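You operate a simulated robot arm through the tools that you are given. There is no shell and no other tool. Be economical: measure what you need, move in short steps, check, and stop when the job is done.

You run a simulated robot arm. Do the job below in one go: nothing can be reset, and whatever is moved stays where it is left.

Task
Clear mould 35's jam and give the upper rod a full stroke.
Fine: upper rod home first, then the other; run the upper rod out and home; shut the red air valve at the end.

Only the result counts: the job must be done as asked and must still hold three seconds after the hand-in. Knocking over, shifting, dropping, spilling or breaking anything else fails it.

Robot
A 7-joint arm with a two-finger parallel gripper, fixed in place. Base frame: the origin is at the foot of the arm, x ahead of it, y to its left, z up; the work surface is at about z = 0.86. Lengths are in m, angles in degrees, forces in N, time in s.
With the tool pointing down near the work surface it reaches from about 0.44 to 0.9 m from the base axis. Its first joint turns from -115.0 to 115.0 degrees. Payload 3.91 kg.
Tool frame: the origin (TCP) lies between the finger pads and is the grasp point; the fingertips stand 0.03 m ahead of it; z points along the fingers, y is the line along which they close. The gripper opens to 0.11 m. The fingers are 0.02 m wide and 0.01 m thick; the gripper's body (0.048 by 0.112 m) begins 0.055 m behind the TCP.
Orientation is told as [roll, pitch, yaw] about the base's x, y, z axes, in that order, counted from this pose: with the fingers straight down and closing along the base's y, the tool's x points along the base's -x, its y along +y and its z along -z.

Tools
- The arm moves only by the tool drive_tool. Its argument "rows" is a list of rows, each a list of 6 numbers: the shift along the tool's x, y, z in m, then the turn, a rotation vector about the tool's x, y, z in degrees. In form: [[dx, dy, dz, wx, wy, wz], ...]. A call has 1 to 20 rows; each row shifts and turns the commanded pose from where the row before left it, along the tool's axes as they then stand. "grip" is the closure, from 0 (fully open) to 1 (shut), set as the call begins (left out, the last holds). Each row takes 0.2 s and may step no farther than 0.05 m and 8.6 degrees from the row before; otherwise, or with a gripper value out of range, the whole call is refused. Where a pose cannot be reached the arm comes as near as it can. A force on the tool above 40 N (or 10 N above the force at the start of the call, whichever is more), or a blocked arm, ends the call early, and 0.2 s more pass. Each finger travels about 0.153 m/s and halts on what it meets, pressing with about 40 N; the grip force reading is that of the motor and also rises with nothing between the fingers. The clock runs only during rows and for 0.2 s after the last one: add rows that do not move to give the fingers time. It gives the time, the measured TCP pose, the force on the tool (base axes), the opening and the grip force at its end, in the units of the frame above (readings bear some noise), with the torque about the TCP (base axes, N m) and any sound that the robot's microphone picked up, and new pictures: "pictures" is both (left out), scene, wrist or none.
- Cameras (640 x 400 px; columns grow to the right, rows downward): "scene" is fixed at [0.3937, 0.6458, 1.5739]; the picture's right is [-0.94, -0.33, 0.00], its down [-0.11, 0.32, -0.94] and it looks along [0.32, -0.89, -0.34] (base axes); focal length 362 px, centre (320, 200). "wrist" rides on the gripper at [0.072, 0.017, -0.103] in the tool frame; the picture's right is [-0.23, 0.97, 0.00], its down [-0.76, -0.18, -0.62] and it looks along [-0.61, -0.14, 0.78] (tool axes); focal length 222 px, centre (320, 200). There is no depth. A picture from a camera that has moved, and an enlarged one, comes with that camera's place and axes in the base frame and with its lens. The place of the scene camera against the robot may be out by one fixed shift of up to 0.025 m in any direction.
- raise_lower(by): slides the trunk up (or, below 0, down) by that many m; the arm rides with it, the base frame stays. It gives what a move gives, with no picture.
- inspect(camera, box): a new picture of the part [left, top, right, bottom] of that camera's present view, enlarged. No time passes.
- job_done(): hands the job in; it is judged then, once.

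Go step by step. Nothing tells you positions but the pictures and the camera data: compare them with the known pose of the tool, close in by small moves and look again before you grip or let go. The budget is 120 turns and 200 pictures, counting those below and the enlarged ones. Unless the task says otherwise, let go and move clear before handing in, and close with one line.

The tools are called after "Request:" as name(argument=value, ...) on one line, values as JSON. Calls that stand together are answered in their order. drive_tool: Moves the arm, as the interface text tells. Its arguments: {"type":"object","properties":{"rows":{"type":"array"},"grip":{"type":"number"},"pictures":{"type":"string","enum":["both","scene","wrist","none"]}},"required":["rows"]} The other tools are called the same way: raise_lower (by) slides the trunk up or down; inspect (camera, box) takes an enlarged picture of a part of a camera's view; job_done () hands the job in.

At the start:

```text
t: 0.0
tcp_pos: [0.5229, 0.0065, 1.4651]
tcp_rot: [0.0, -0.1, 0.0]
wrist_force: [-0.2, 0.1, 0.8]
moment: [0.0, 0.0, 0.03]
opening: 0.1101
grip_force: 0.0
trunk travel left (down, up): [-0.85, 0.14]
```

scene: 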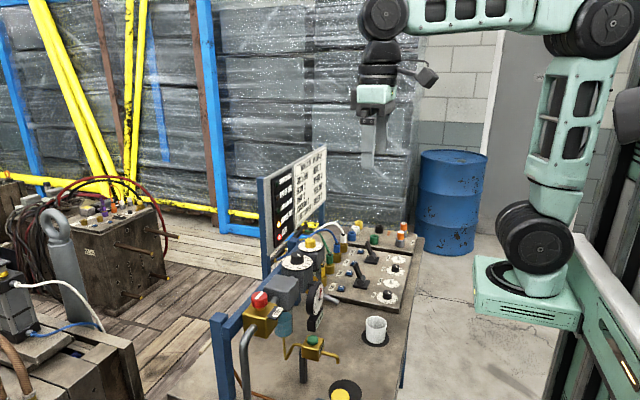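
wrist: 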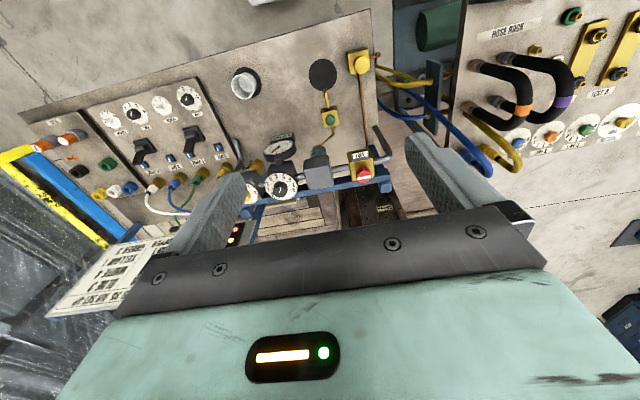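

I see a bench with a control panel (levers, knobs, valves) and a board with text. I'll enlarge the views to read the labels before moving.

Request:
inspect(camera="scene", box=[200, 140, 440, 290])

Request:
inspect(camera="scene", box=[200, 250, 440, 400])

Request:
inspect(camera="wrist", box=[20, 60, 260, 210])

Request:
inspect(camera="wrist", box=[220, 40, 460, 190])

Request:
inspect(camera="scene", box=[255, 140, 345, 250])

```text
2.67 times, centred on (320, 215) of scene
camera zoom: at [0.3937, 0.6458, 1.5739], right [-0.94, -0.33, 0.0], down [-0.11, 0.32, -0.94], along [0.32, -0.89, -0.34], focal length 965 px, centre (320, 160)
```

zoom: 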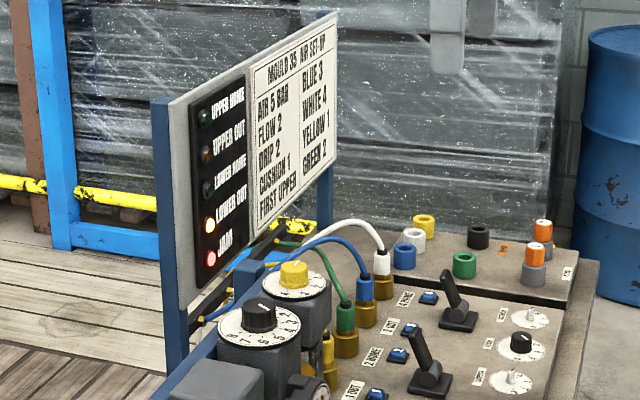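

```text
2.67 times, centred on (320, 325) of scene
camera zoom: at [0.3937, 0.6458, 1.5739], right [-0.94, -0.33, 0.0], down [-0.11, 0.32, -0.94], along [0.32, -0.89, -0.34], focal length 965 px, centre (320, -133)
```

zoom: 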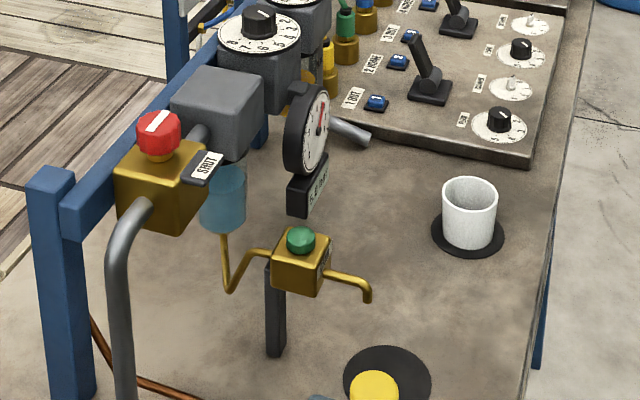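

```text
2.67 times, centred on (140, 135) of wrist
camera zoom: at [0.4503, 0.0227, 1.5681], right [0.23, 0.97, 0.0], down [0.76, -0.18, 0.62], along [0.61, -0.14, -0.78], focal length 592 px, centre (800, 373)
```

zoom: 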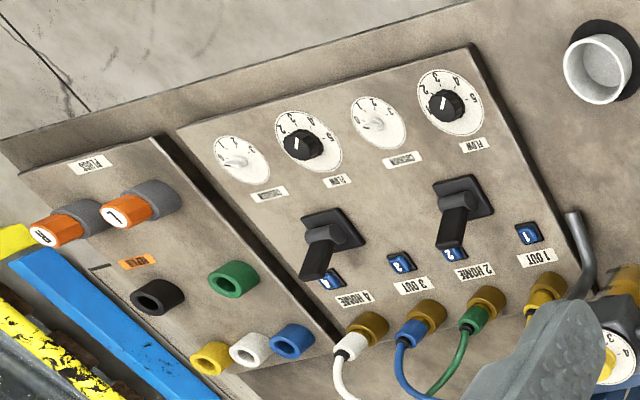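

```text
2.67 times, centred on (340, 115) of wrist
camera zoom: at [0.4503, 0.0227, 1.5681], right [0.23, 0.97, 0.0], down [0.76, -0.18, 0.62], along [0.61, -0.14, -0.78], focal length 592 px, centre (267, 427)
```

zoom: 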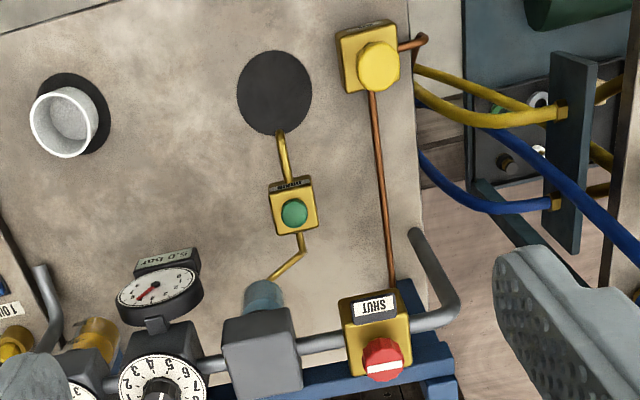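

```text
3.64 times, centred on (300, 195) of scene
camera zoom: at [0.3937, 0.6458, 1.5739], right [-0.94, -0.33, 0.0], down [-0.11, 0.32, -0.94], along [0.32, -0.89, -0.34], focal length 1316 px, centre (393, 218)
```

zoom: 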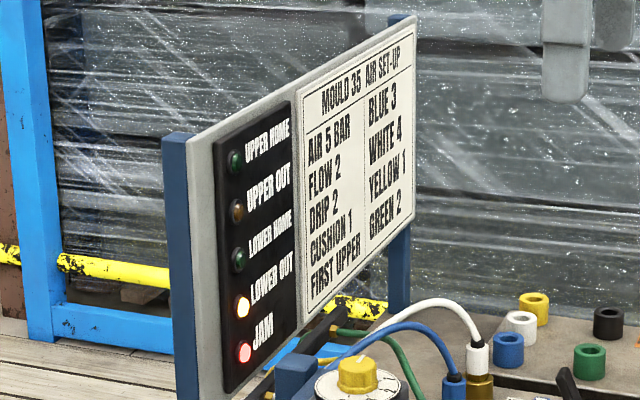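

The board reads: 5 bar, flow 2, drip 2, cushion 1, first upper; blue 3, white 4, yellow 1, green 2. I'll look at the mould, the gauge and the "hose rack" panel before moving closer.

Request:
inspect(camera="scene", box=[0, 170, 200, 320])

Request:
inspect(camera="wrist", box=[440, 0, 640, 190])

Request:
drive_tool(rows=[[0, -0.05, 0.03, 0, 0, 0], [0, -0.05, 0.03, 0, 0, 0], [0, -0.05, 0.03, 0, 0, 0], [0, -0.05, 0.03, 0, 0, 0], [0, -0.05, 0.03, 0, 0, 0], [0, -0.05, 0.03, 0, 0, 0], [0, -0.05, 0, 0, 0, 0], [0, -0.05, 0, 0, 0, 0]], pictures="wrist")

```text
2.67 times, centred on (100, 245) of scene
camera zoom: at [0.3937, 0.6458, 1.5739], right [-0.94, -0.33, 0.0], down [-0.11, 0.32, -0.94], along [0.32, -0.89, -0.34], focal length 965 px, centre (907, 80)
```

zoom: 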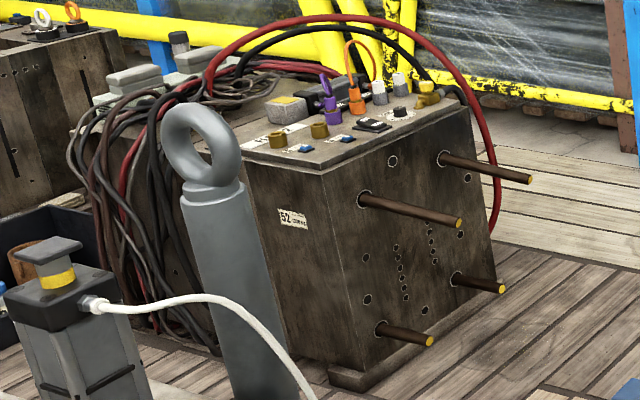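

```text
2.11 times, centred on (540, 95) of wrist
camera zoom: at [0.4503, 0.0227, 1.5681], right [0.23, 0.97, 0.0], down [0.76, -0.18, 0.62], along [0.61, -0.14, -0.78], focal length 468 px, centre (-143, 421)
```

zoom: 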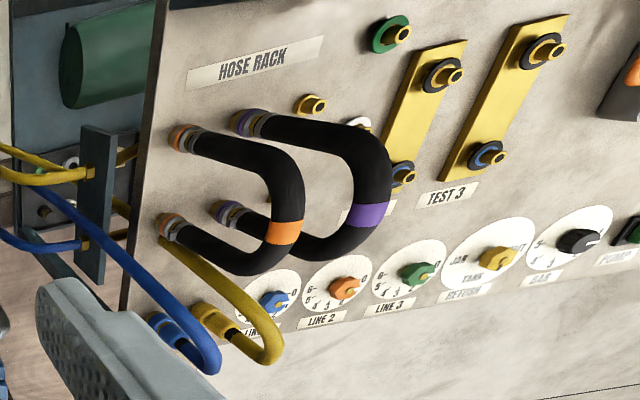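

```text
refused: row 1 steps farther than a row can; nothing moved
```

The mould visible across the room is 52 with its own panel, so it is not our work. I'll move to see the valve panel closely.

Request:
drive_tool(rows=[[0, -0.045, 0.02, 0, 0, 0], [0, -0.045, 0.02, 0, 0, 0], [0, -0.045, 0.02, 0, 0, 0], [0, -0.045, 0.02, 0, 0, 0], [0, -0.045, 0.02, 0, 0, 0], [0, -0.045, 0.02, 0, 0, 0], [0, -0.045, 0.02, 0, 0, 0], [0, -0.045, 0.02, 0, 0, 0]], pictures="both")

```text
t: 1.8
tcp_pos: [0.5236, -0.356, 1.3043]
tcp_rot: [0.0, 0.0, 0.0]
wrist_force: [-0.2, 0.2, 0.7]
moment: [-0.01, -0.01, -0.03]
opening: 0.1097
grip_force: 0.0
trunk travel left (down, up): [-0.85, 0.14]
camera wrist: at [0.451, -0.3386, 1.4067], right [0.23, 0.97, 0.0], down [0.76, -0.18, 0.62], along [0.61, -0.14, -0.78], focal length 222 px, centre (320, 200)
```

scene: 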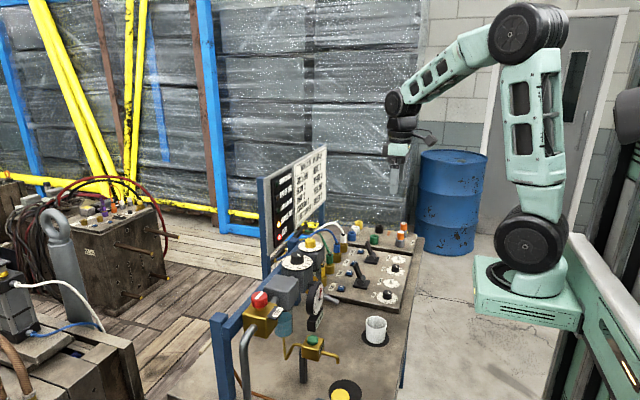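
wrist: 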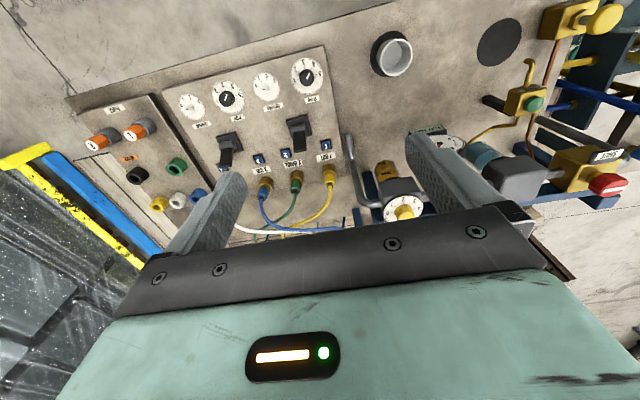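

Request:
inspect(camera="wrist", box=[160, 40, 350, 160])

Request:
inspect(camera="wrist", box=[60, 80, 250, 200])

Request:
inspect(camera="wrist", box=[340, 90, 530, 230])

Request:
inspect(camera="wrist", box=[200, 160, 360, 250])

```text
3.33 times, centred on (255, 100) of wrist
camera zoom: at [0.451, -0.3386, 1.4067], right [0.23, 0.97, 0.0], down [0.76, -0.18, 0.62], along [0.61, -0.14, -0.78], focal length 740 px, centre (537, 533)
```

zoom: 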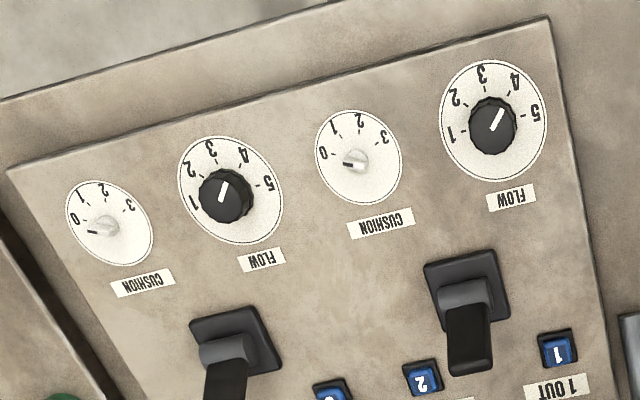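

```text
3.33 times, centred on (155, 140) of wrist
camera zoom: at [0.451, -0.3386, 1.4067], right [0.23, 0.97, 0.0], down [0.76, -0.18, 0.62], along [0.61, -0.14, -0.78], focal length 740 px, centre (870, 400)
```

zoom: 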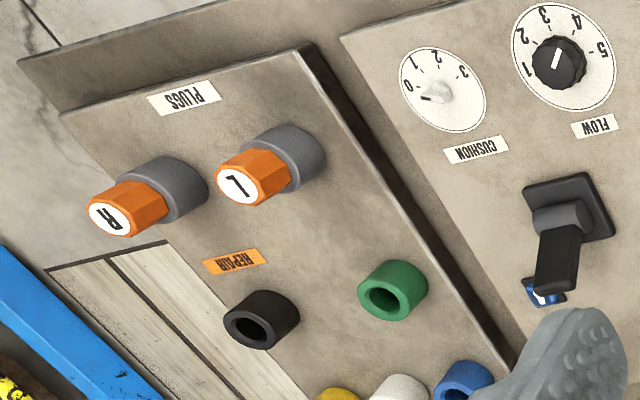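

```text
2.86 times, centred on (435, 160) of wrist
camera zoom: at [0.451, -0.3386, 1.4067], right [0.23, 0.97, 0.0], down [0.76, -0.18, 0.62], along [0.61, -0.14, -0.78], focal length 635 px, centre (-9, 314)
```

zoom: 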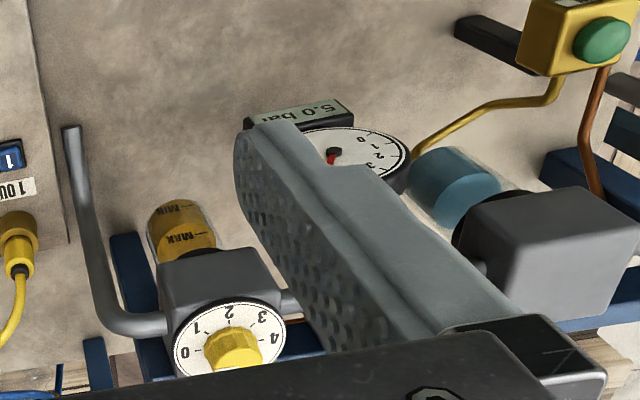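

```text
4.00 times, centred on (280, 205) of wrist
camera zoom: at [0.451, -0.3386, 1.4067], right [0.23, 0.97, 0.0], down [0.76, -0.18, 0.62], along [0.61, -0.14, -0.78], focal length 888 px, centre (480, 180)
```

zoom: 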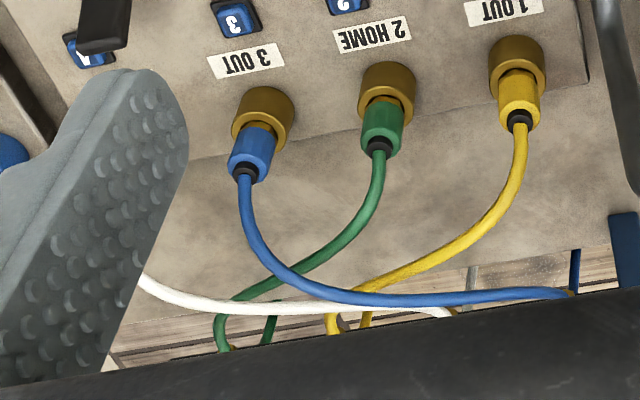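

Air reads 5.0 bar, and the hoses on 1–3 match the card. Next I'll look over the bench for mould 35 and its rods, tilting the wrist camera up.

Request:
drive_tool(rows=[[0, 0.03, -0.02, 0, -8, 0], [0, 0.03, -0.03, 0, -8, 0], [0, 0.03, -0.03, 0, -8, 0], [0, 0.03, -0.03, 0, 0, 0], [0, 0.03, -0.03, 0, 0, 0]], pictures="wrist")

```text
t: 3.0
tcp_pos: [0.5158, -0.2538, 1.3853]
tcp_rot: [0.0, -23.9, 0.0]
wrist_force: [-0.5, 0.0, -0.5]
moment: [0.02, 0.01, -0.02]
opening: 0.11
grip_force: 0.1
out of reach, approached as far as the arm can: row 3, 4, 5
trunk travel left (down, up): [-0.85, 0.14]
camera wrist: at [0.4073, -0.238, 1.4505], right [0.21, 0.97, 0.09], down [0.44, -0.18, 0.88], along [0.87, -0.14, -0.47], focal length 222 px, centre (320, 200)
```

wrist: 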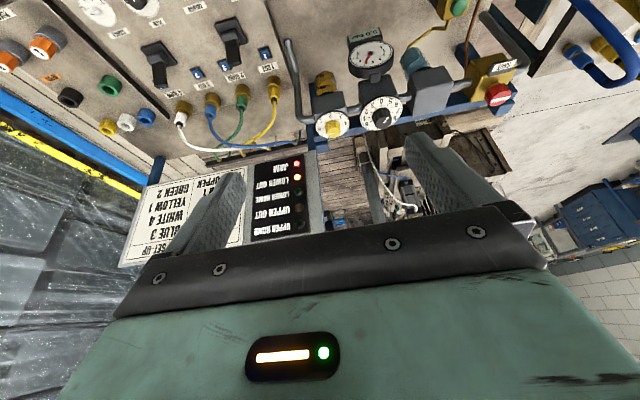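

Request:
inspect(camera="wrist", box=[330, 120, 470, 220])

Request:
inspect(camera="wrist", box=[300, 20, 420, 150])

Request:
inspect(camera="wrist", box=[130, 0, 300, 160])

Request:
inspect(camera="scene", box=[0, 260, 140, 400])

```text
4.00 times, centred on (400, 170) of wrist
camera zoom: at [0.4073, -0.238, 1.4505], right [0.21, 0.97, 0.09], down [0.44, -0.18, 0.88], along [0.87, -0.14, -0.47], focal length 888 px, centre (0, 320)
```

zoom: 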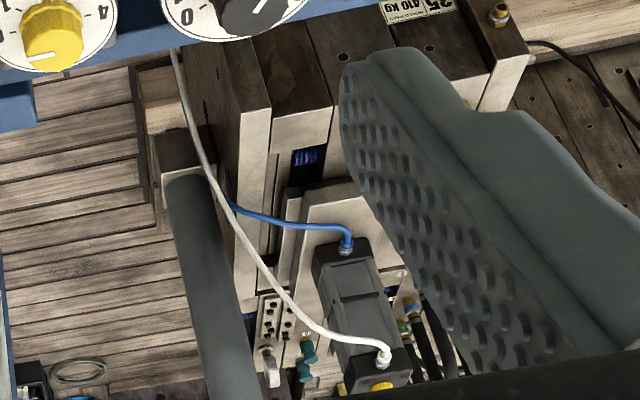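

```text
3.08 times, centred on (360, 85) of wrist
camera zoom: at [0.4073, -0.238, 1.4505], right [0.21, 0.97, 0.09], down [0.44, -0.18, 0.88], along [0.87, -0.14, -0.47], focal length 684 px, centre (197, 554)
```

zoom: 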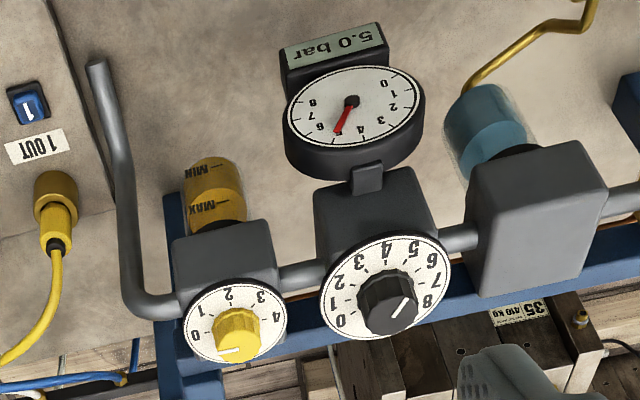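

```text
2.50 times, centred on (215, 80) of wrist
camera zoom: at [0.4073, -0.238, 1.4505], right [0.21, 0.97, 0.09], down [0.44, -0.18, 0.88], along [0.87, -0.14, -0.47], focal length 555 px, centre (582, 500)
```

zoom: 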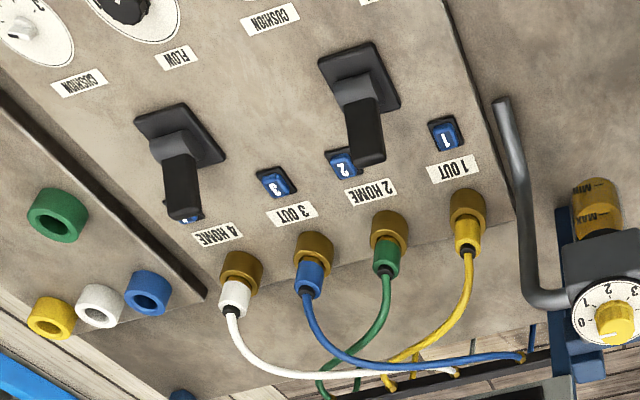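

```text
2.86 times, centred on (70, 330) of scene
camera zoom: at [0.3937, 0.6458, 1.5739], right [-0.94, -0.33, 0.0], down [-0.11, 0.32, -0.94], along [0.32, -0.89, -0.34], focal length 1034 px, centre (1034, -171)
```

zoom: 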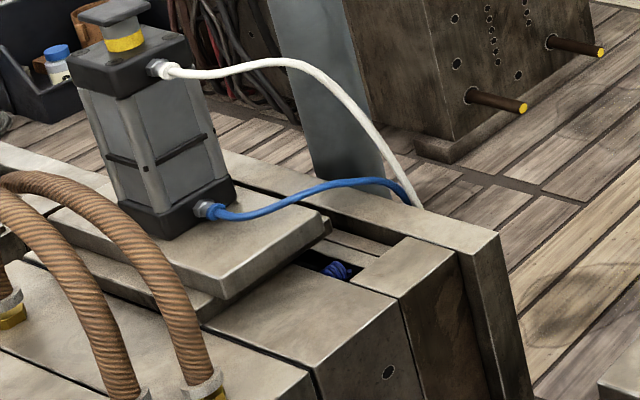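

The mould 35 cylinder visible carries the white/blue hoses (ports 3/4). I need to see where yellow/green go, so I'll shift sideways for a clear view between the fingers.

Request:
drive_tool(rows=[[0, 0.05, 0, 0, 0, 0], [0, 0.05, 0, 0, 0, 0], [0, 0.05, 0, 0, 0, 0], [0, 0.05, 0, 0, 0, 0], [0, 0.05, 0, 0, 0, 0], [0, 0.04, 0, 0, 0, 0]], pictures="wrist")

```text
t: 4.4
tcp_pos: [0.5436, -0.0042, 1.3401]
tcp_rot: [0.0, -24.0, -0.1]
wrist_force: [0.5, -1.4, 0.2]
moment: [0.03, 0.03, 0.04]
opening: 0.11
grip_force: 0.0
out of reach, approached as far as the arm can: row 1, 2, 3
trunk travel left (down, up): [-0.85, 0.14]
camera wrist: at [0.4351, 0.0121, 1.4052], right [0.21, 0.97, 0.09], down [0.44, -0.18, 0.88], along [0.87, -0.14, -0.47], focal length 222 px, centre (320, 200)
```

wrist: 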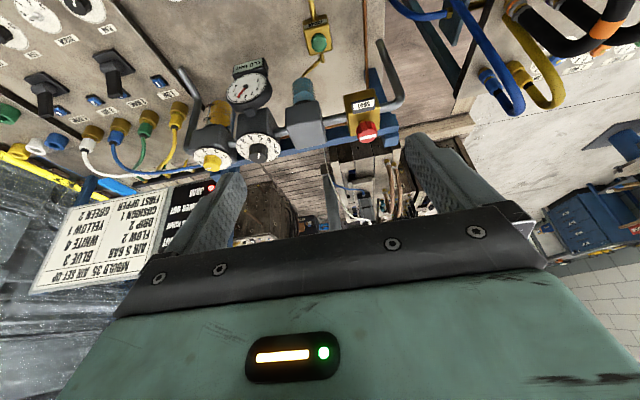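

Request:
inspect(camera="wrist", box=[300, 130, 440, 220])

Request:
inspect(camera="wrist", box=[190, 10, 410, 180])

```text
4.44 times, centred on (370, 175) of wrist
camera zoom: at [0.4351, 0.0121, 1.4052], right [0.21, 0.97, 0.09], down [0.44, -0.18, 0.88], along [0.87, -0.14, -0.47], focal length 987 px, centre (98, 311)
```

zoom: 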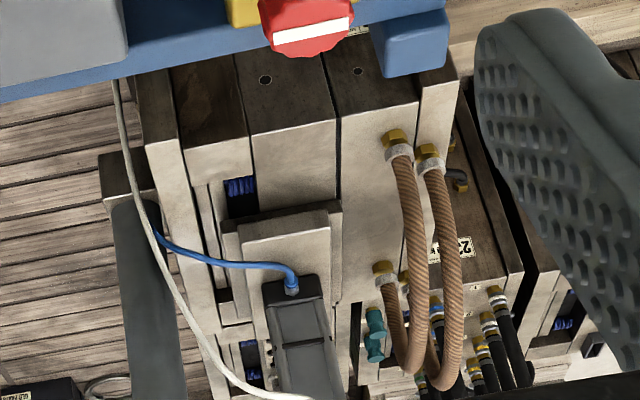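

```text
2.35 times, centred on (300, 95) of wrist
camera zoom: at [0.4351, 0.0121, 1.4052], right [0.21, 0.97, 0.09], down [0.44, -0.18, 0.88], along [0.87, -0.14, -0.47], focal length 523 px, centre (367, 447)
```

zoom: 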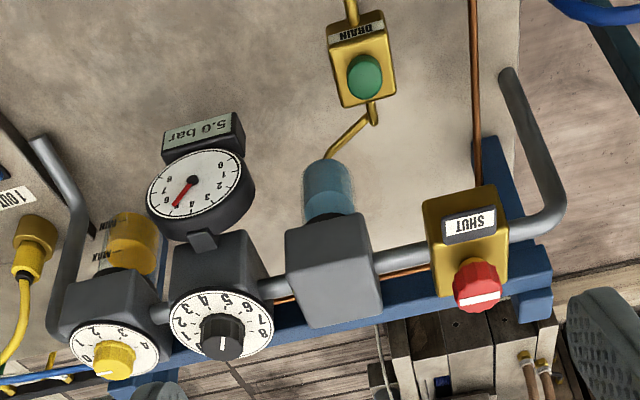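

The valve's SHUT label sits beside its red knob, whose bar now lies in line with the pipe. I still need to find the yellow/green cylinder, so I'll push the camera forward toward the mould.

Request:
drive_tool(rows=[[-0.046, 0, 0.018, 0, 0, 0], [-0.046, 0, 0.018, 0, 0, 0], [-0.046, 0, 0.018, 0, 0, 0], [-0.046, 0, 0.018, 0, 0, 0], [-0.046, 0, 0.018, 0, 0, 0]], pictures="wrist")

```text
t: 5.6
tcp_pos: [0.7885, -0.0034, 1.3519]
tcp_rot: [0.0, -24.0, -0.1]
wrist_force: [-0.4, 0.1, 1.0]
moment: [0.03, -0.01, -0.01]
opening: 0.1101
grip_force: 0.1
trunk travel left (down, up): [-0.85, 0.14]
camera wrist: at [0.6794, 0.0136, 1.4163], right [0.21, 0.97, 0.09], down [0.44, -0.18, 0.88], along [0.87, -0.14, -0.47], focal length 222 px, centre (320, 200)
```

wrist: 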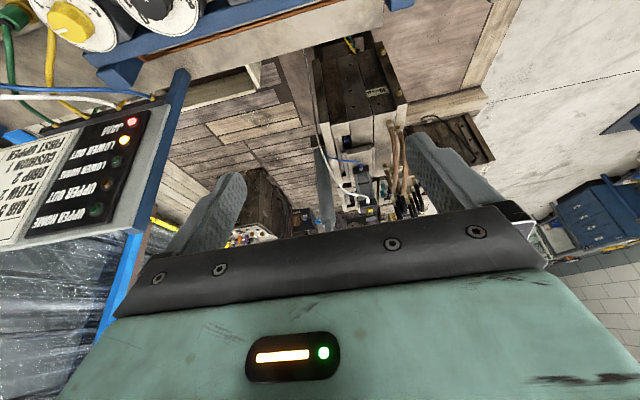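

Request:
inspect(camera="wrist", box=[290, 20, 450, 220])

Request:
inspect(camera="wrist", box=[310, 130, 440, 225])

Request:
inspect(camera="wrist", box=[0, 0, 200, 125])

```text
2.00 times, centred on (370, 120) of wrist
camera zoom: at [0.6794, 0.0136, 1.4163], right [0.21, 0.97, 0.09], down [0.44, -0.18, 0.88], along [0.87, -0.14, -0.47], focal length 444 px, centre (220, 360)
```

zoom: 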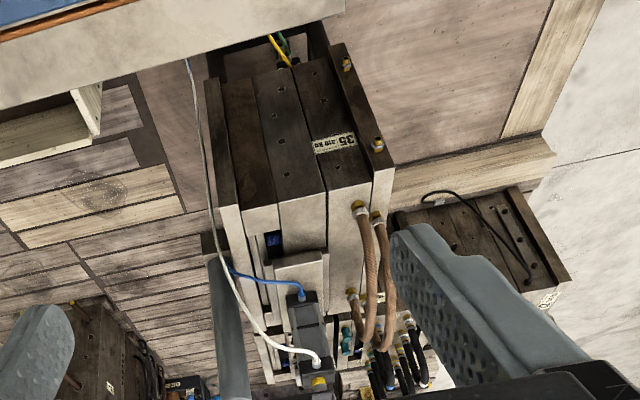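

```text
4.21 times, centred on (375, 178) of wrist
camera zoom: at [0.6794, 0.0136, 1.4163], right [0.21, 0.97, 0.09], down [0.44, -0.18, 0.88], along [0.87, -0.14, -0.47], focal length 935 px, centre (88, 295)
```

zoom: 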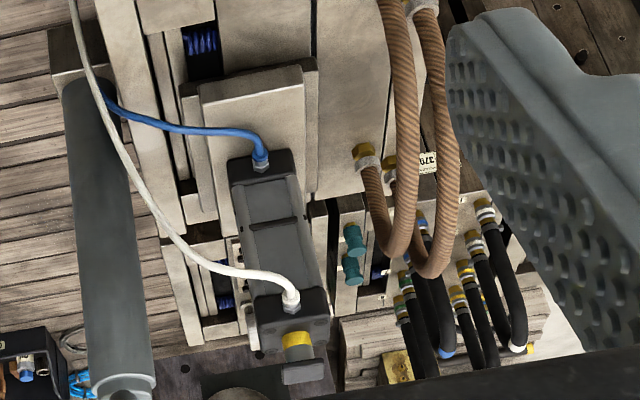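

```text
3.20 times, centred on (100, 62) of wrist
camera zoom: at [0.6794, 0.0136, 1.4163], right [0.21, 0.97, 0.09], down [0.44, -0.18, 0.88], along [0.87, -0.14, -0.47], focal length 711 px, centre (1024, 640)
```

zoom: 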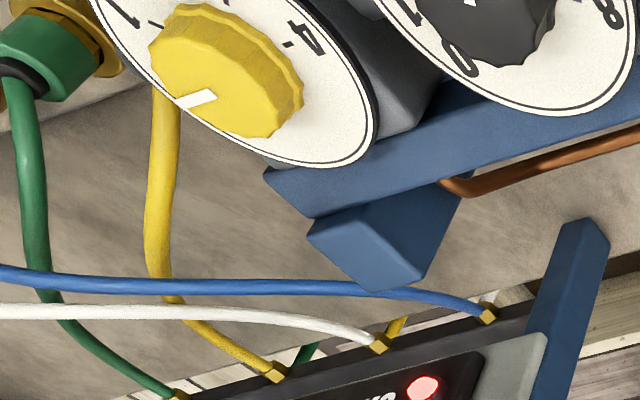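

The top cylinder on mould 35 (upper rod, partly out) is white/blue, ports 3/4, so it goes with the far (−y) lever. Yellow/green go underneath to the lower one. Next I'll study the levers close up.

Request:
drive_tool(rows=[[0.046, 0, -0.018, 0, 0, 0], [0.046, 0, -0.018, 0, 0, 0], [0.046, 0, -0.018, 0, 0, 0], [0.046, 0, -0.018, 0, 0, 0], [0.046, 0, -0.018, 0, 0, 0], [0, 0, 0, 0, 8, 0], [0, 0, 0, 0, 8, 0], [0, 0, 0, 0, 8, 0], [0, -0.048, 0.01, 0, 0, 0], [0, -0.048, 0.01, 0, 0, 0], [0, -0.048, 0.01, 0, 0, 0], [0, -0.048, 0.01, 0, 0, 0], [0, -0.048, 0.01, 0, 0, 0], [0, -0.048, 0.01, 0, 0, 0], [0, -0.048, 0.01, 0, 0, 0], [0, -0.048, 0.01, 0, 0, 0]], pictures="wrist")

Request:
drive_tool(rows=[[0.02, -0.03, 0.03, 0, 0, 0], [0.02, -0.03, 0.03, 0, 0, 0], [0.02, 0, 0.04, 0, 0, 0]], pictures="both")

```text
t: 9.0
tcp_pos: [0.5437, -0.384, 1.2618]
tcp_rot: [-0.1, 0.0, -0.1]
wrist_force: [0.0, 0.6, -0.3]
moment: [-0.01, -0.01, -0.01]
opening: 0.1099
grip_force: 0.1
trunk travel left (down, up): [-0.85, 0.14]
camera wrist: at [0.4704, -0.3676, 1.3648], right [0.23, 0.97, 0.0], down [0.76, -0.18, 0.62], along [0.61, -0.14, -0.78], focal length 222 px, centre (320, 200)
```

wrist: 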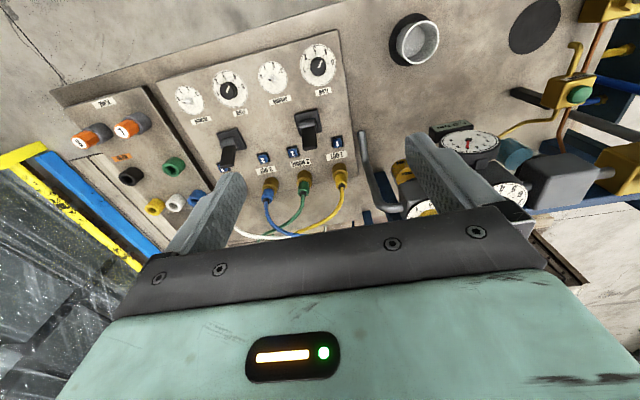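

```text
t: 9.8
tcp_pos: [0.4833, -0.4441, 1.1614]
tcp_rot: [0.0, -0.1, 0.1]
wrist_force: [-0.4, -0.5, 1.1]
moment: [-0.04, -0.03, -0.02]
opening: 0.11
grip_force: 0.1
trunk travel left (down, up): [-0.85, 0.14]
camera wrist: at [0.4114, -0.4267, 1.2647], right [0.23, 0.97, 0.0], down [0.76, -0.18, 0.62], along [0.61, -0.14, -0.78], focal length 222 px, centre (320, 200)
```

scene: 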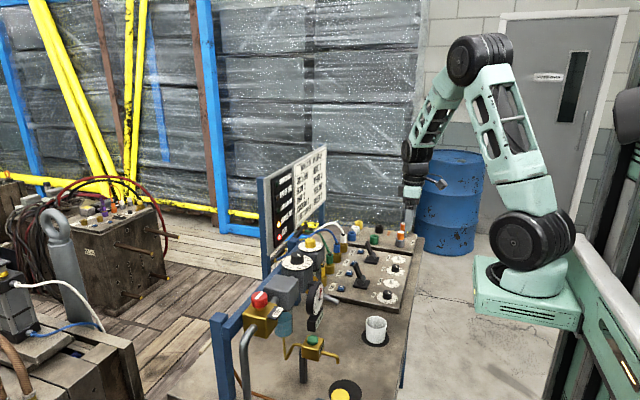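
wrist: 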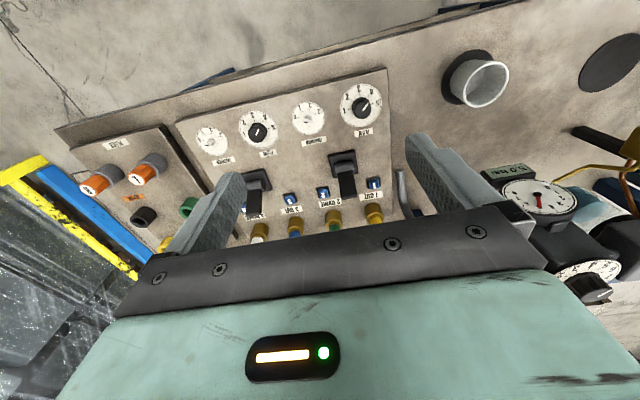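

Request:
inspect(camera="wrist", box=[180, 70, 410, 240])

Request:
inspect(camera="scene", box=[325, 225, 425, 310])

```text
2.35 times, centred on (295, 155) of wrist
camera zoom: at [0.4114, -0.4267, 1.2647], right [0.23, 0.97, 0.0], down [0.76, -0.18, 0.62], along [0.61, -0.14, -0.78], focal length 523 px, centre (379, 306)
```

zoom: 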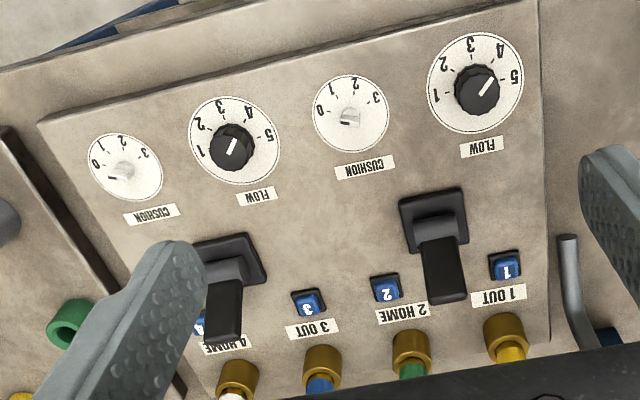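

```text
4.71 times, centred on (375, 268) of scene
camera zoom: at [0.3937, 0.6458, 1.5739], right [-0.94, -0.33, 0.0], down [-0.11, 0.32, -0.94], along [0.32, -0.89, -0.34], focal length 1704 px, centre (61, -118)
```

zoom: 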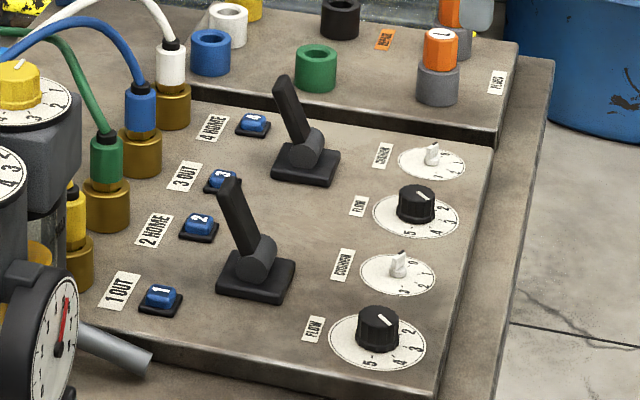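

The levers swing along x and both lean to +x now. I'll zoom further on dials and levers.

Request:
inspect(camera="wrist", box=[190, 75, 300, 160])

Request:
inspect(camera="wrist", box=[290, 75, 400, 160])

Request:
inspect(camera="wrist", box=[225, 140, 405, 240])

Request:
inspect(camera="scene", box=[370, 250, 420, 310])

```text
4.71 times, centred on (245, 118) of wrist
camera zoom: at [0.4114, -0.4267, 1.2647], right [0.23, 0.97, 0.0], down [0.76, -0.18, 0.62], along [0.61, -0.14, -0.78], focal length 1045 px, centre (673, 588)
```

zoom: 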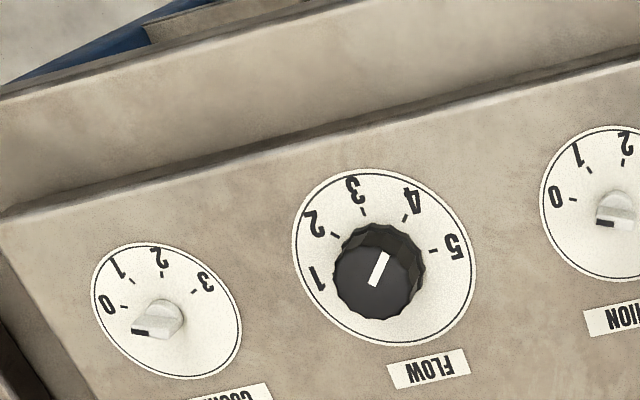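

```text
4.71 times, centred on (345, 118) of wrist
camera zoom: at [0.4114, -0.4267, 1.2647], right [0.23, 0.97, 0.0], down [0.76, -0.18, 0.62], along [0.61, -0.14, -0.78], focal length 1045 px, centre (202, 588)
```

zoom: 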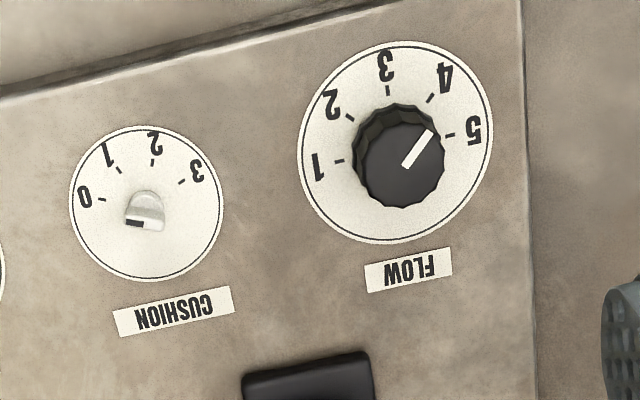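

```text
3.56 times, centred on (315, 190) of wrist
camera zoom: at [0.4114, -0.4267, 1.2647], right [0.23, 0.97, 0.0], down [0.76, -0.18, 0.62], along [0.61, -0.14, -0.78], focal length 790 px, centre (338, 236)
```

zoom: 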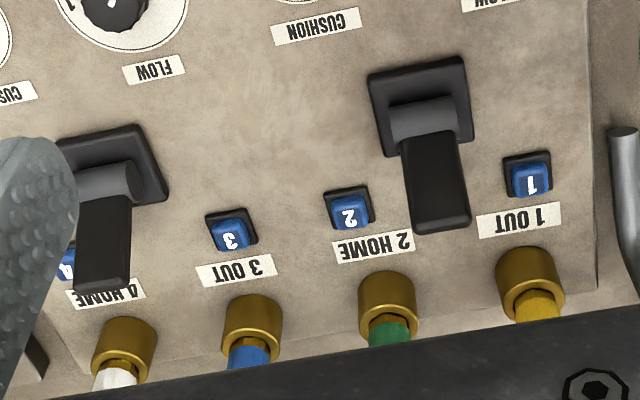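

```text
6.67 times, centred on (395, 280) of scene
camera zoom: at [0.3937, 0.6458, 1.5739], right [-0.94, -0.33, 0.0], down [-0.11, 0.32, -0.94], along [0.32, -0.89, -0.34], focal length 2413 px, centre (-180, -333)
```

zoom: 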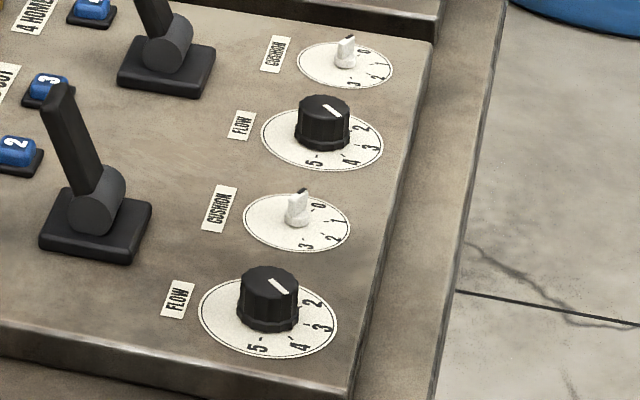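

Upper lever: hub about (0.63, −0.61, 0.895), tip about (0.652, −0.607, 0.955), leaning to +x. I'll close the fingers and hover on its +x side, well above, to check alignment before pushing it to −x.

Request:
drive_tool(rows=[[0, -0.041, 0, 0, 0, 0], [0, -0.041, 0, 0, 0, 0], [0, -0.041, 0, 0, 0, 0], [0, -0.041, 0, 0, 0, 0], [-0.04, 0, 0.02, 0, 0, 0], [-0.04, 0, 0.02, 0, 0, 0], [-0.04, 0, 0.02, 0, 0, 0], [-0.04, 0, 0.02, 0, 0, 0], [-0.045, 0, 0.015, 0, 0, 0]], grip=1, pictures="both")

```text
t: 11.8
tcp_pos: [0.6843, -0.6072, 1.0658]
tcp_rot: [0.0, 0.0, -0.1]
wrist_force: [0.1, -0.5, 0.6]
moment: [0.02, -0.06, -0.04]
opening: 0.0
grip_force: 37.8
trunk travel left (down, up): [-0.85, 0.14]
camera wrist: at [0.6119, -0.5903, 1.1695], right [0.23, 0.97, 0.0], down [0.76, -0.18, 0.62], along [0.61, -0.14, -0.78], focal length 222 px, centre (320, 200)
```

scene: 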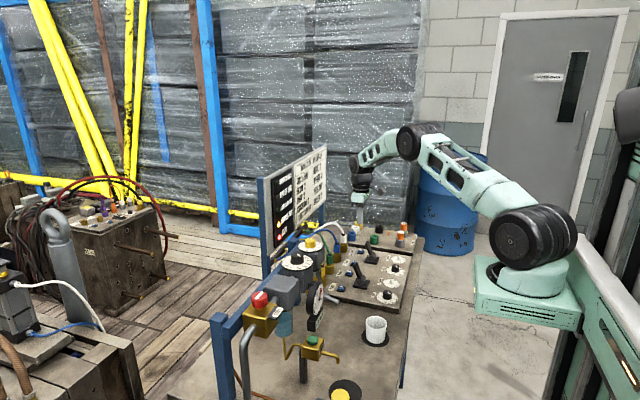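
wrist: 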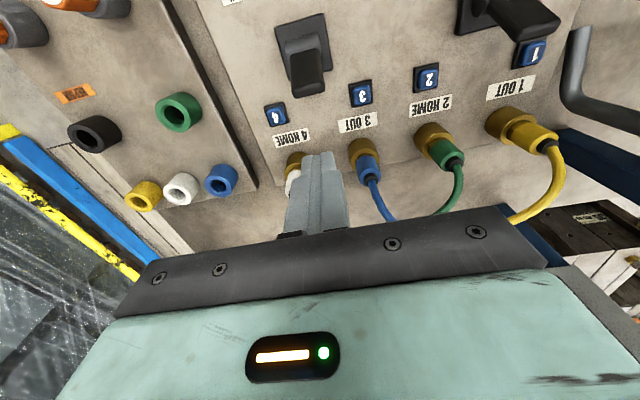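

Alignment agrees: the fingertips sit about 3 cm to the +x side of the lever tip, clear of the couplers. Descending and nudging toward −x.

Request:
drive_tool(rows=[[0, 0, 0.048, 0, 0, 0], [0, 0, 0.046, 0, 0, 0], [0, 0, 0, 0, 0, 0]], pictures="both")

```text
t: 12.6
tcp_pos: [0.6882, -0.6054, 0.971]
tcp_rot: [-0.1, 0.1, 0.0]
wrist_force: [0.5, 0.2, 0.5]
moment: [0.01, 0.0, 0.0]
opening: 0.0
grip_force: 37.7
trunk travel left (down, up): [-0.85, 0.14]
camera wrist: at [0.6151, -0.5902, 1.074], right [0.23, 0.97, 0.0], down [0.76, -0.18, 0.62], along [0.61, -0.14, -0.78], focal length 222 px, centre (320, 200)
```

scene: 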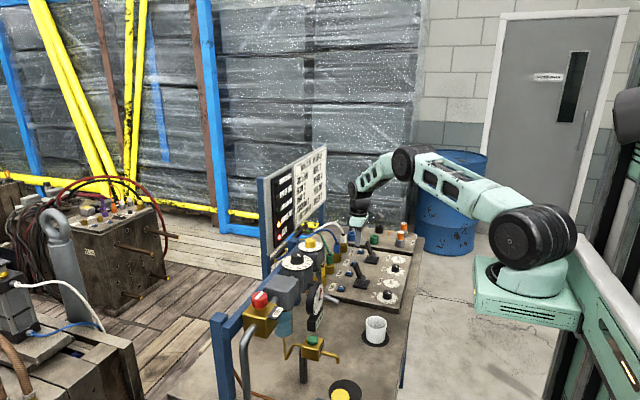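
wrist: 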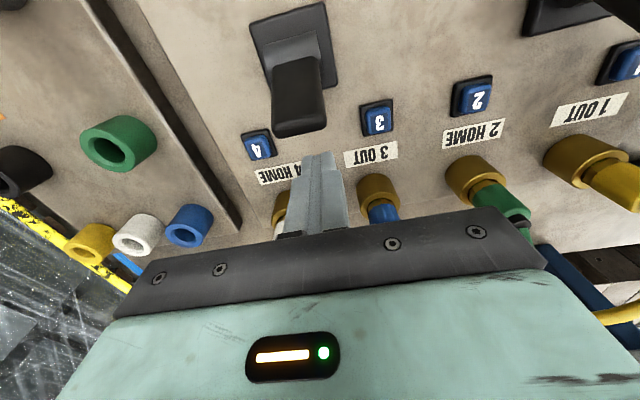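

The fingers are beside the lever with clearance. Pushing gently in −x.

Request:
drive_tool(rows=[[0.01, 0, 0, 0, 0, 0], [0.01, 0, 0, 0, 0, 0], [0.01, 0, 0, 0, 0, 0], [0.01, 0, 0, 0, 0, 0]], pictures="both")

```text
t: 13.6
tcp_pos: [0.6478, -0.6074, 0.9711]
tcp_rot: [0.0, 0.0, 0.0]
wrist_force: [0.4, 0.1, 0.4]
moment: [-0.01, -0.02, 0.01]
opening: 0.0
grip_force: 37.9
trunk travel left (down, up): [-0.85, 0.14]
camera wrist: at [0.5753, -0.591, 1.0757], right [0.23, 0.97, 0.0], down [0.76, -0.18, 0.62], along [0.61, -0.14, -0.78], focal length 222 px, centre (320, 200)
```

scene: 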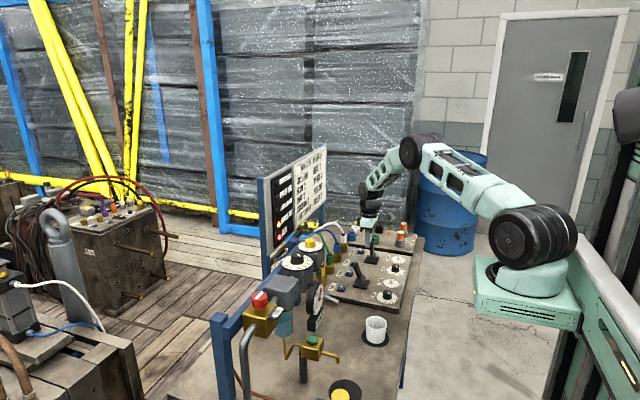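
wrist: 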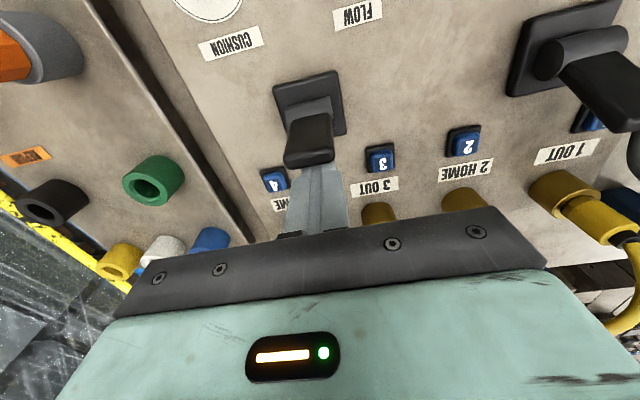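

The lever has started to swing with almost no force. Continuing.

Request:
drive_tool(rows=[[0.01, 0, 0, 0, 0, 0], [0.01, 0, 0, 0, 0, 0], [0.01, 0, 0, 0, 0, 0]], pictures="both")

```text
t: 14.4
tcp_pos: [0.6247, -0.6054, 0.9753]
tcp_rot: [-0.4, -0.6, 0.2]
wrist_force: [28.7, -3.0, 6.0]
moment: [-0.16, -0.85, -0.05]
opening: 0.0002
grip_force: 37.8
trunk travel left (down, up): [-0.85, 0.14]
camera wrist: at [0.5515, -0.59, 1.0777], right [0.22, 0.97, 0.0], down [0.76, -0.17, 0.63], along [0.62, -0.14, -0.78], focal length 222 px, centre (320, 200)
```

scene: 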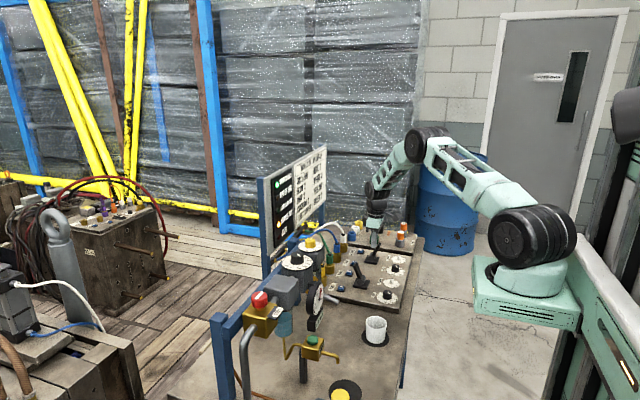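
wrist: 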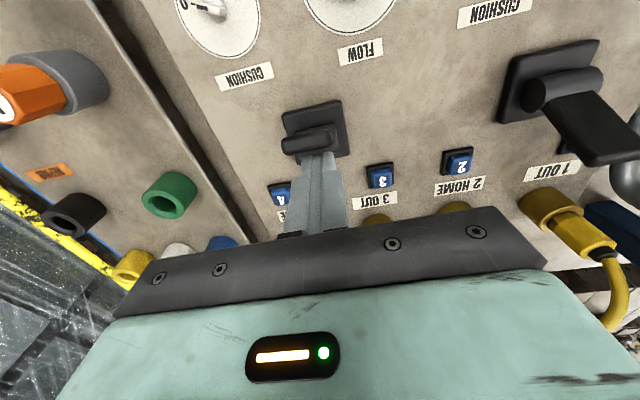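

The lever reached its stop and the board lamps changed. Checking them.

Request:
inspect(camera="scene", box=[255, 140, 345, 250])

Request:
drive_tool(rows=[[-0.02, 0, 0, 0, 0, 0], [0, 0, -0.045, 0, 0, 0], [0, 0, -0.045, 0, 0, 0]], pictures="both")

Request:
inspect(camera="scene", box=[255, 140, 435, 310])

```text
3.64 times, centred on (300, 195) of scene
camera zoom: at [0.3937, 0.6458, 1.5739], right [-0.94, -0.33, 0.0], down [-0.11, 0.32, -0.94], along [0.32, -0.89, -0.34], focal length 1316 px, centre (393, 218)
```

zoom: 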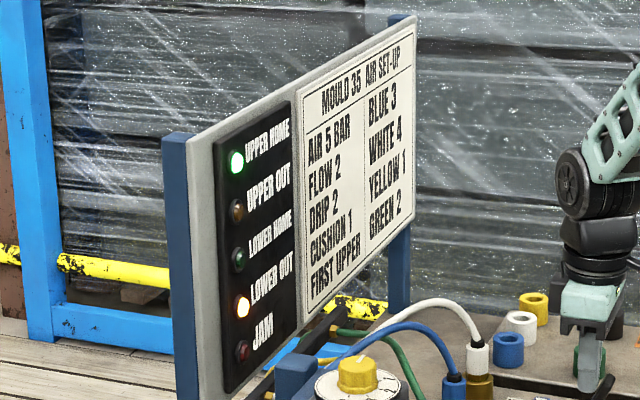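

```text
t: 15.2
tcp_pos: [0.6369, -0.6091, 1.0605]
tcp_rot: [0.0, 0.1, -0.1]
wrist_force: [-0.1, -0.2, -0.9]
moment: [0.03, 0.03, 0.02]
opening: 0.0
grip_force: 37.5
trunk travel left (down, up): [-0.85, 0.14]
camera wrist: at [0.564, -0.5924, 1.1639], right [0.23, 0.97, 0.0], down [0.76, -0.18, 0.62], along [0.61, -0.14, -0.78], focal length 222 px, centre (320, 200)
```

scene: 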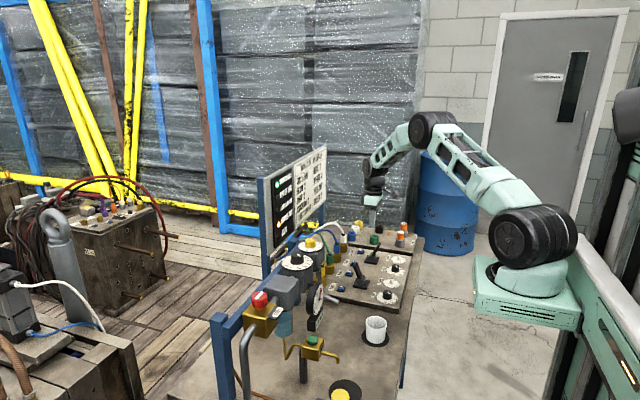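
wrist: 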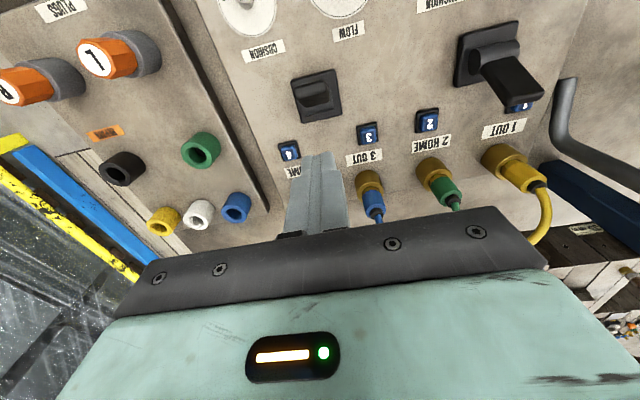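

```text
2.35 times, centred on (345, 225) of scene
camera zoom: at [0.3937, 0.6458, 1.5739], right [-0.94, -0.33, 0.0], down [-0.11, 0.32, -0.94], along [0.32, -0.89, -0.34], focal length 852 px, centre (261, 141)
```

zoom: 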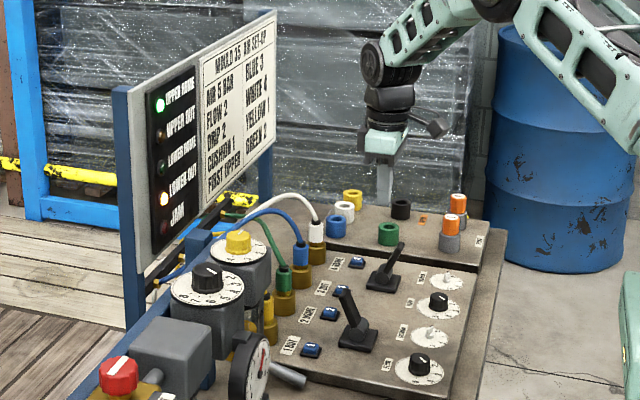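

Upper is home, jam lamp off, lever stays at −x. Now the lower lever at y≈−0.428; hovering on its +x side and checking the grey pipe nearby.

Request:
drive_tool(rows=[[0, 0.045, 0, 0, 0, 0], [0, 0.045, 0, 0, 0, 0], [0, 0.045, 0, 0, 0, 0], [0, 0.045, 0, 0, 0, 0], [-0.046, 0, 0, 0, 0, 0], [0, 0, 0, 0, 0, 0]], pictures="both")

Request:
inspect(camera="scene", box=[255, 190, 435, 310])

```text
t: 16.6
tcp_pos: [0.6855, -0.4268, 1.0606]
tcp_rot: [-0.1, 0.0, -0.1]
wrist_force: [-0.3, 0.3, 0.1]
moment: [-0.01, 0.0, -0.03]
opening: 0.0002
grip_force: 37.8
trunk travel left (down, up): [-0.85, 0.14]
camera wrist: at [0.613, -0.4098, 1.1632], right [0.23, 0.97, 0.0], down [0.76, -0.18, 0.62], along [0.61, -0.14, -0.78], focal length 222 px, centre (320, 200)
```

scene: 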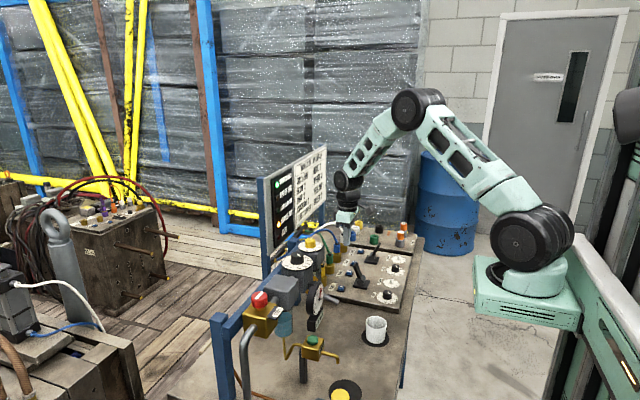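
wrist: 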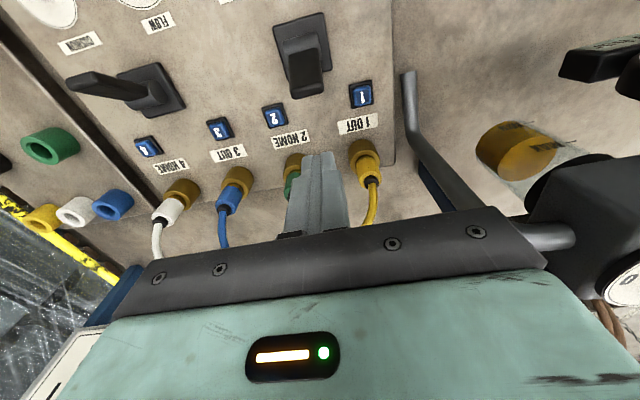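

```text
3.33 times, centred on (345, 250) of scene
camera zoom: at [0.3937, 0.6458, 1.5739], right [-0.94, -0.33, 0.0], down [-0.11, 0.32, -0.94], along [0.32, -0.89, -0.34], focal length 1207 px, centre (237, 33)
```

zoom: 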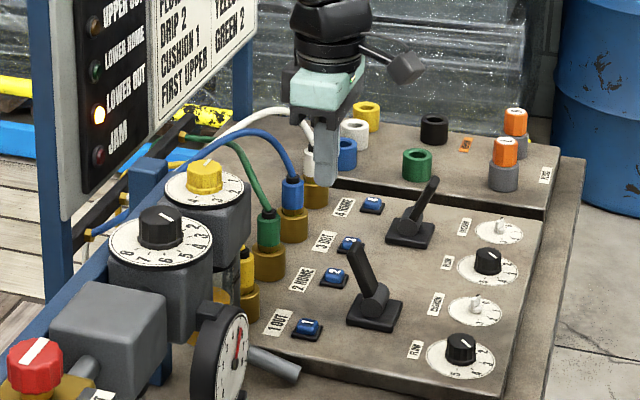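

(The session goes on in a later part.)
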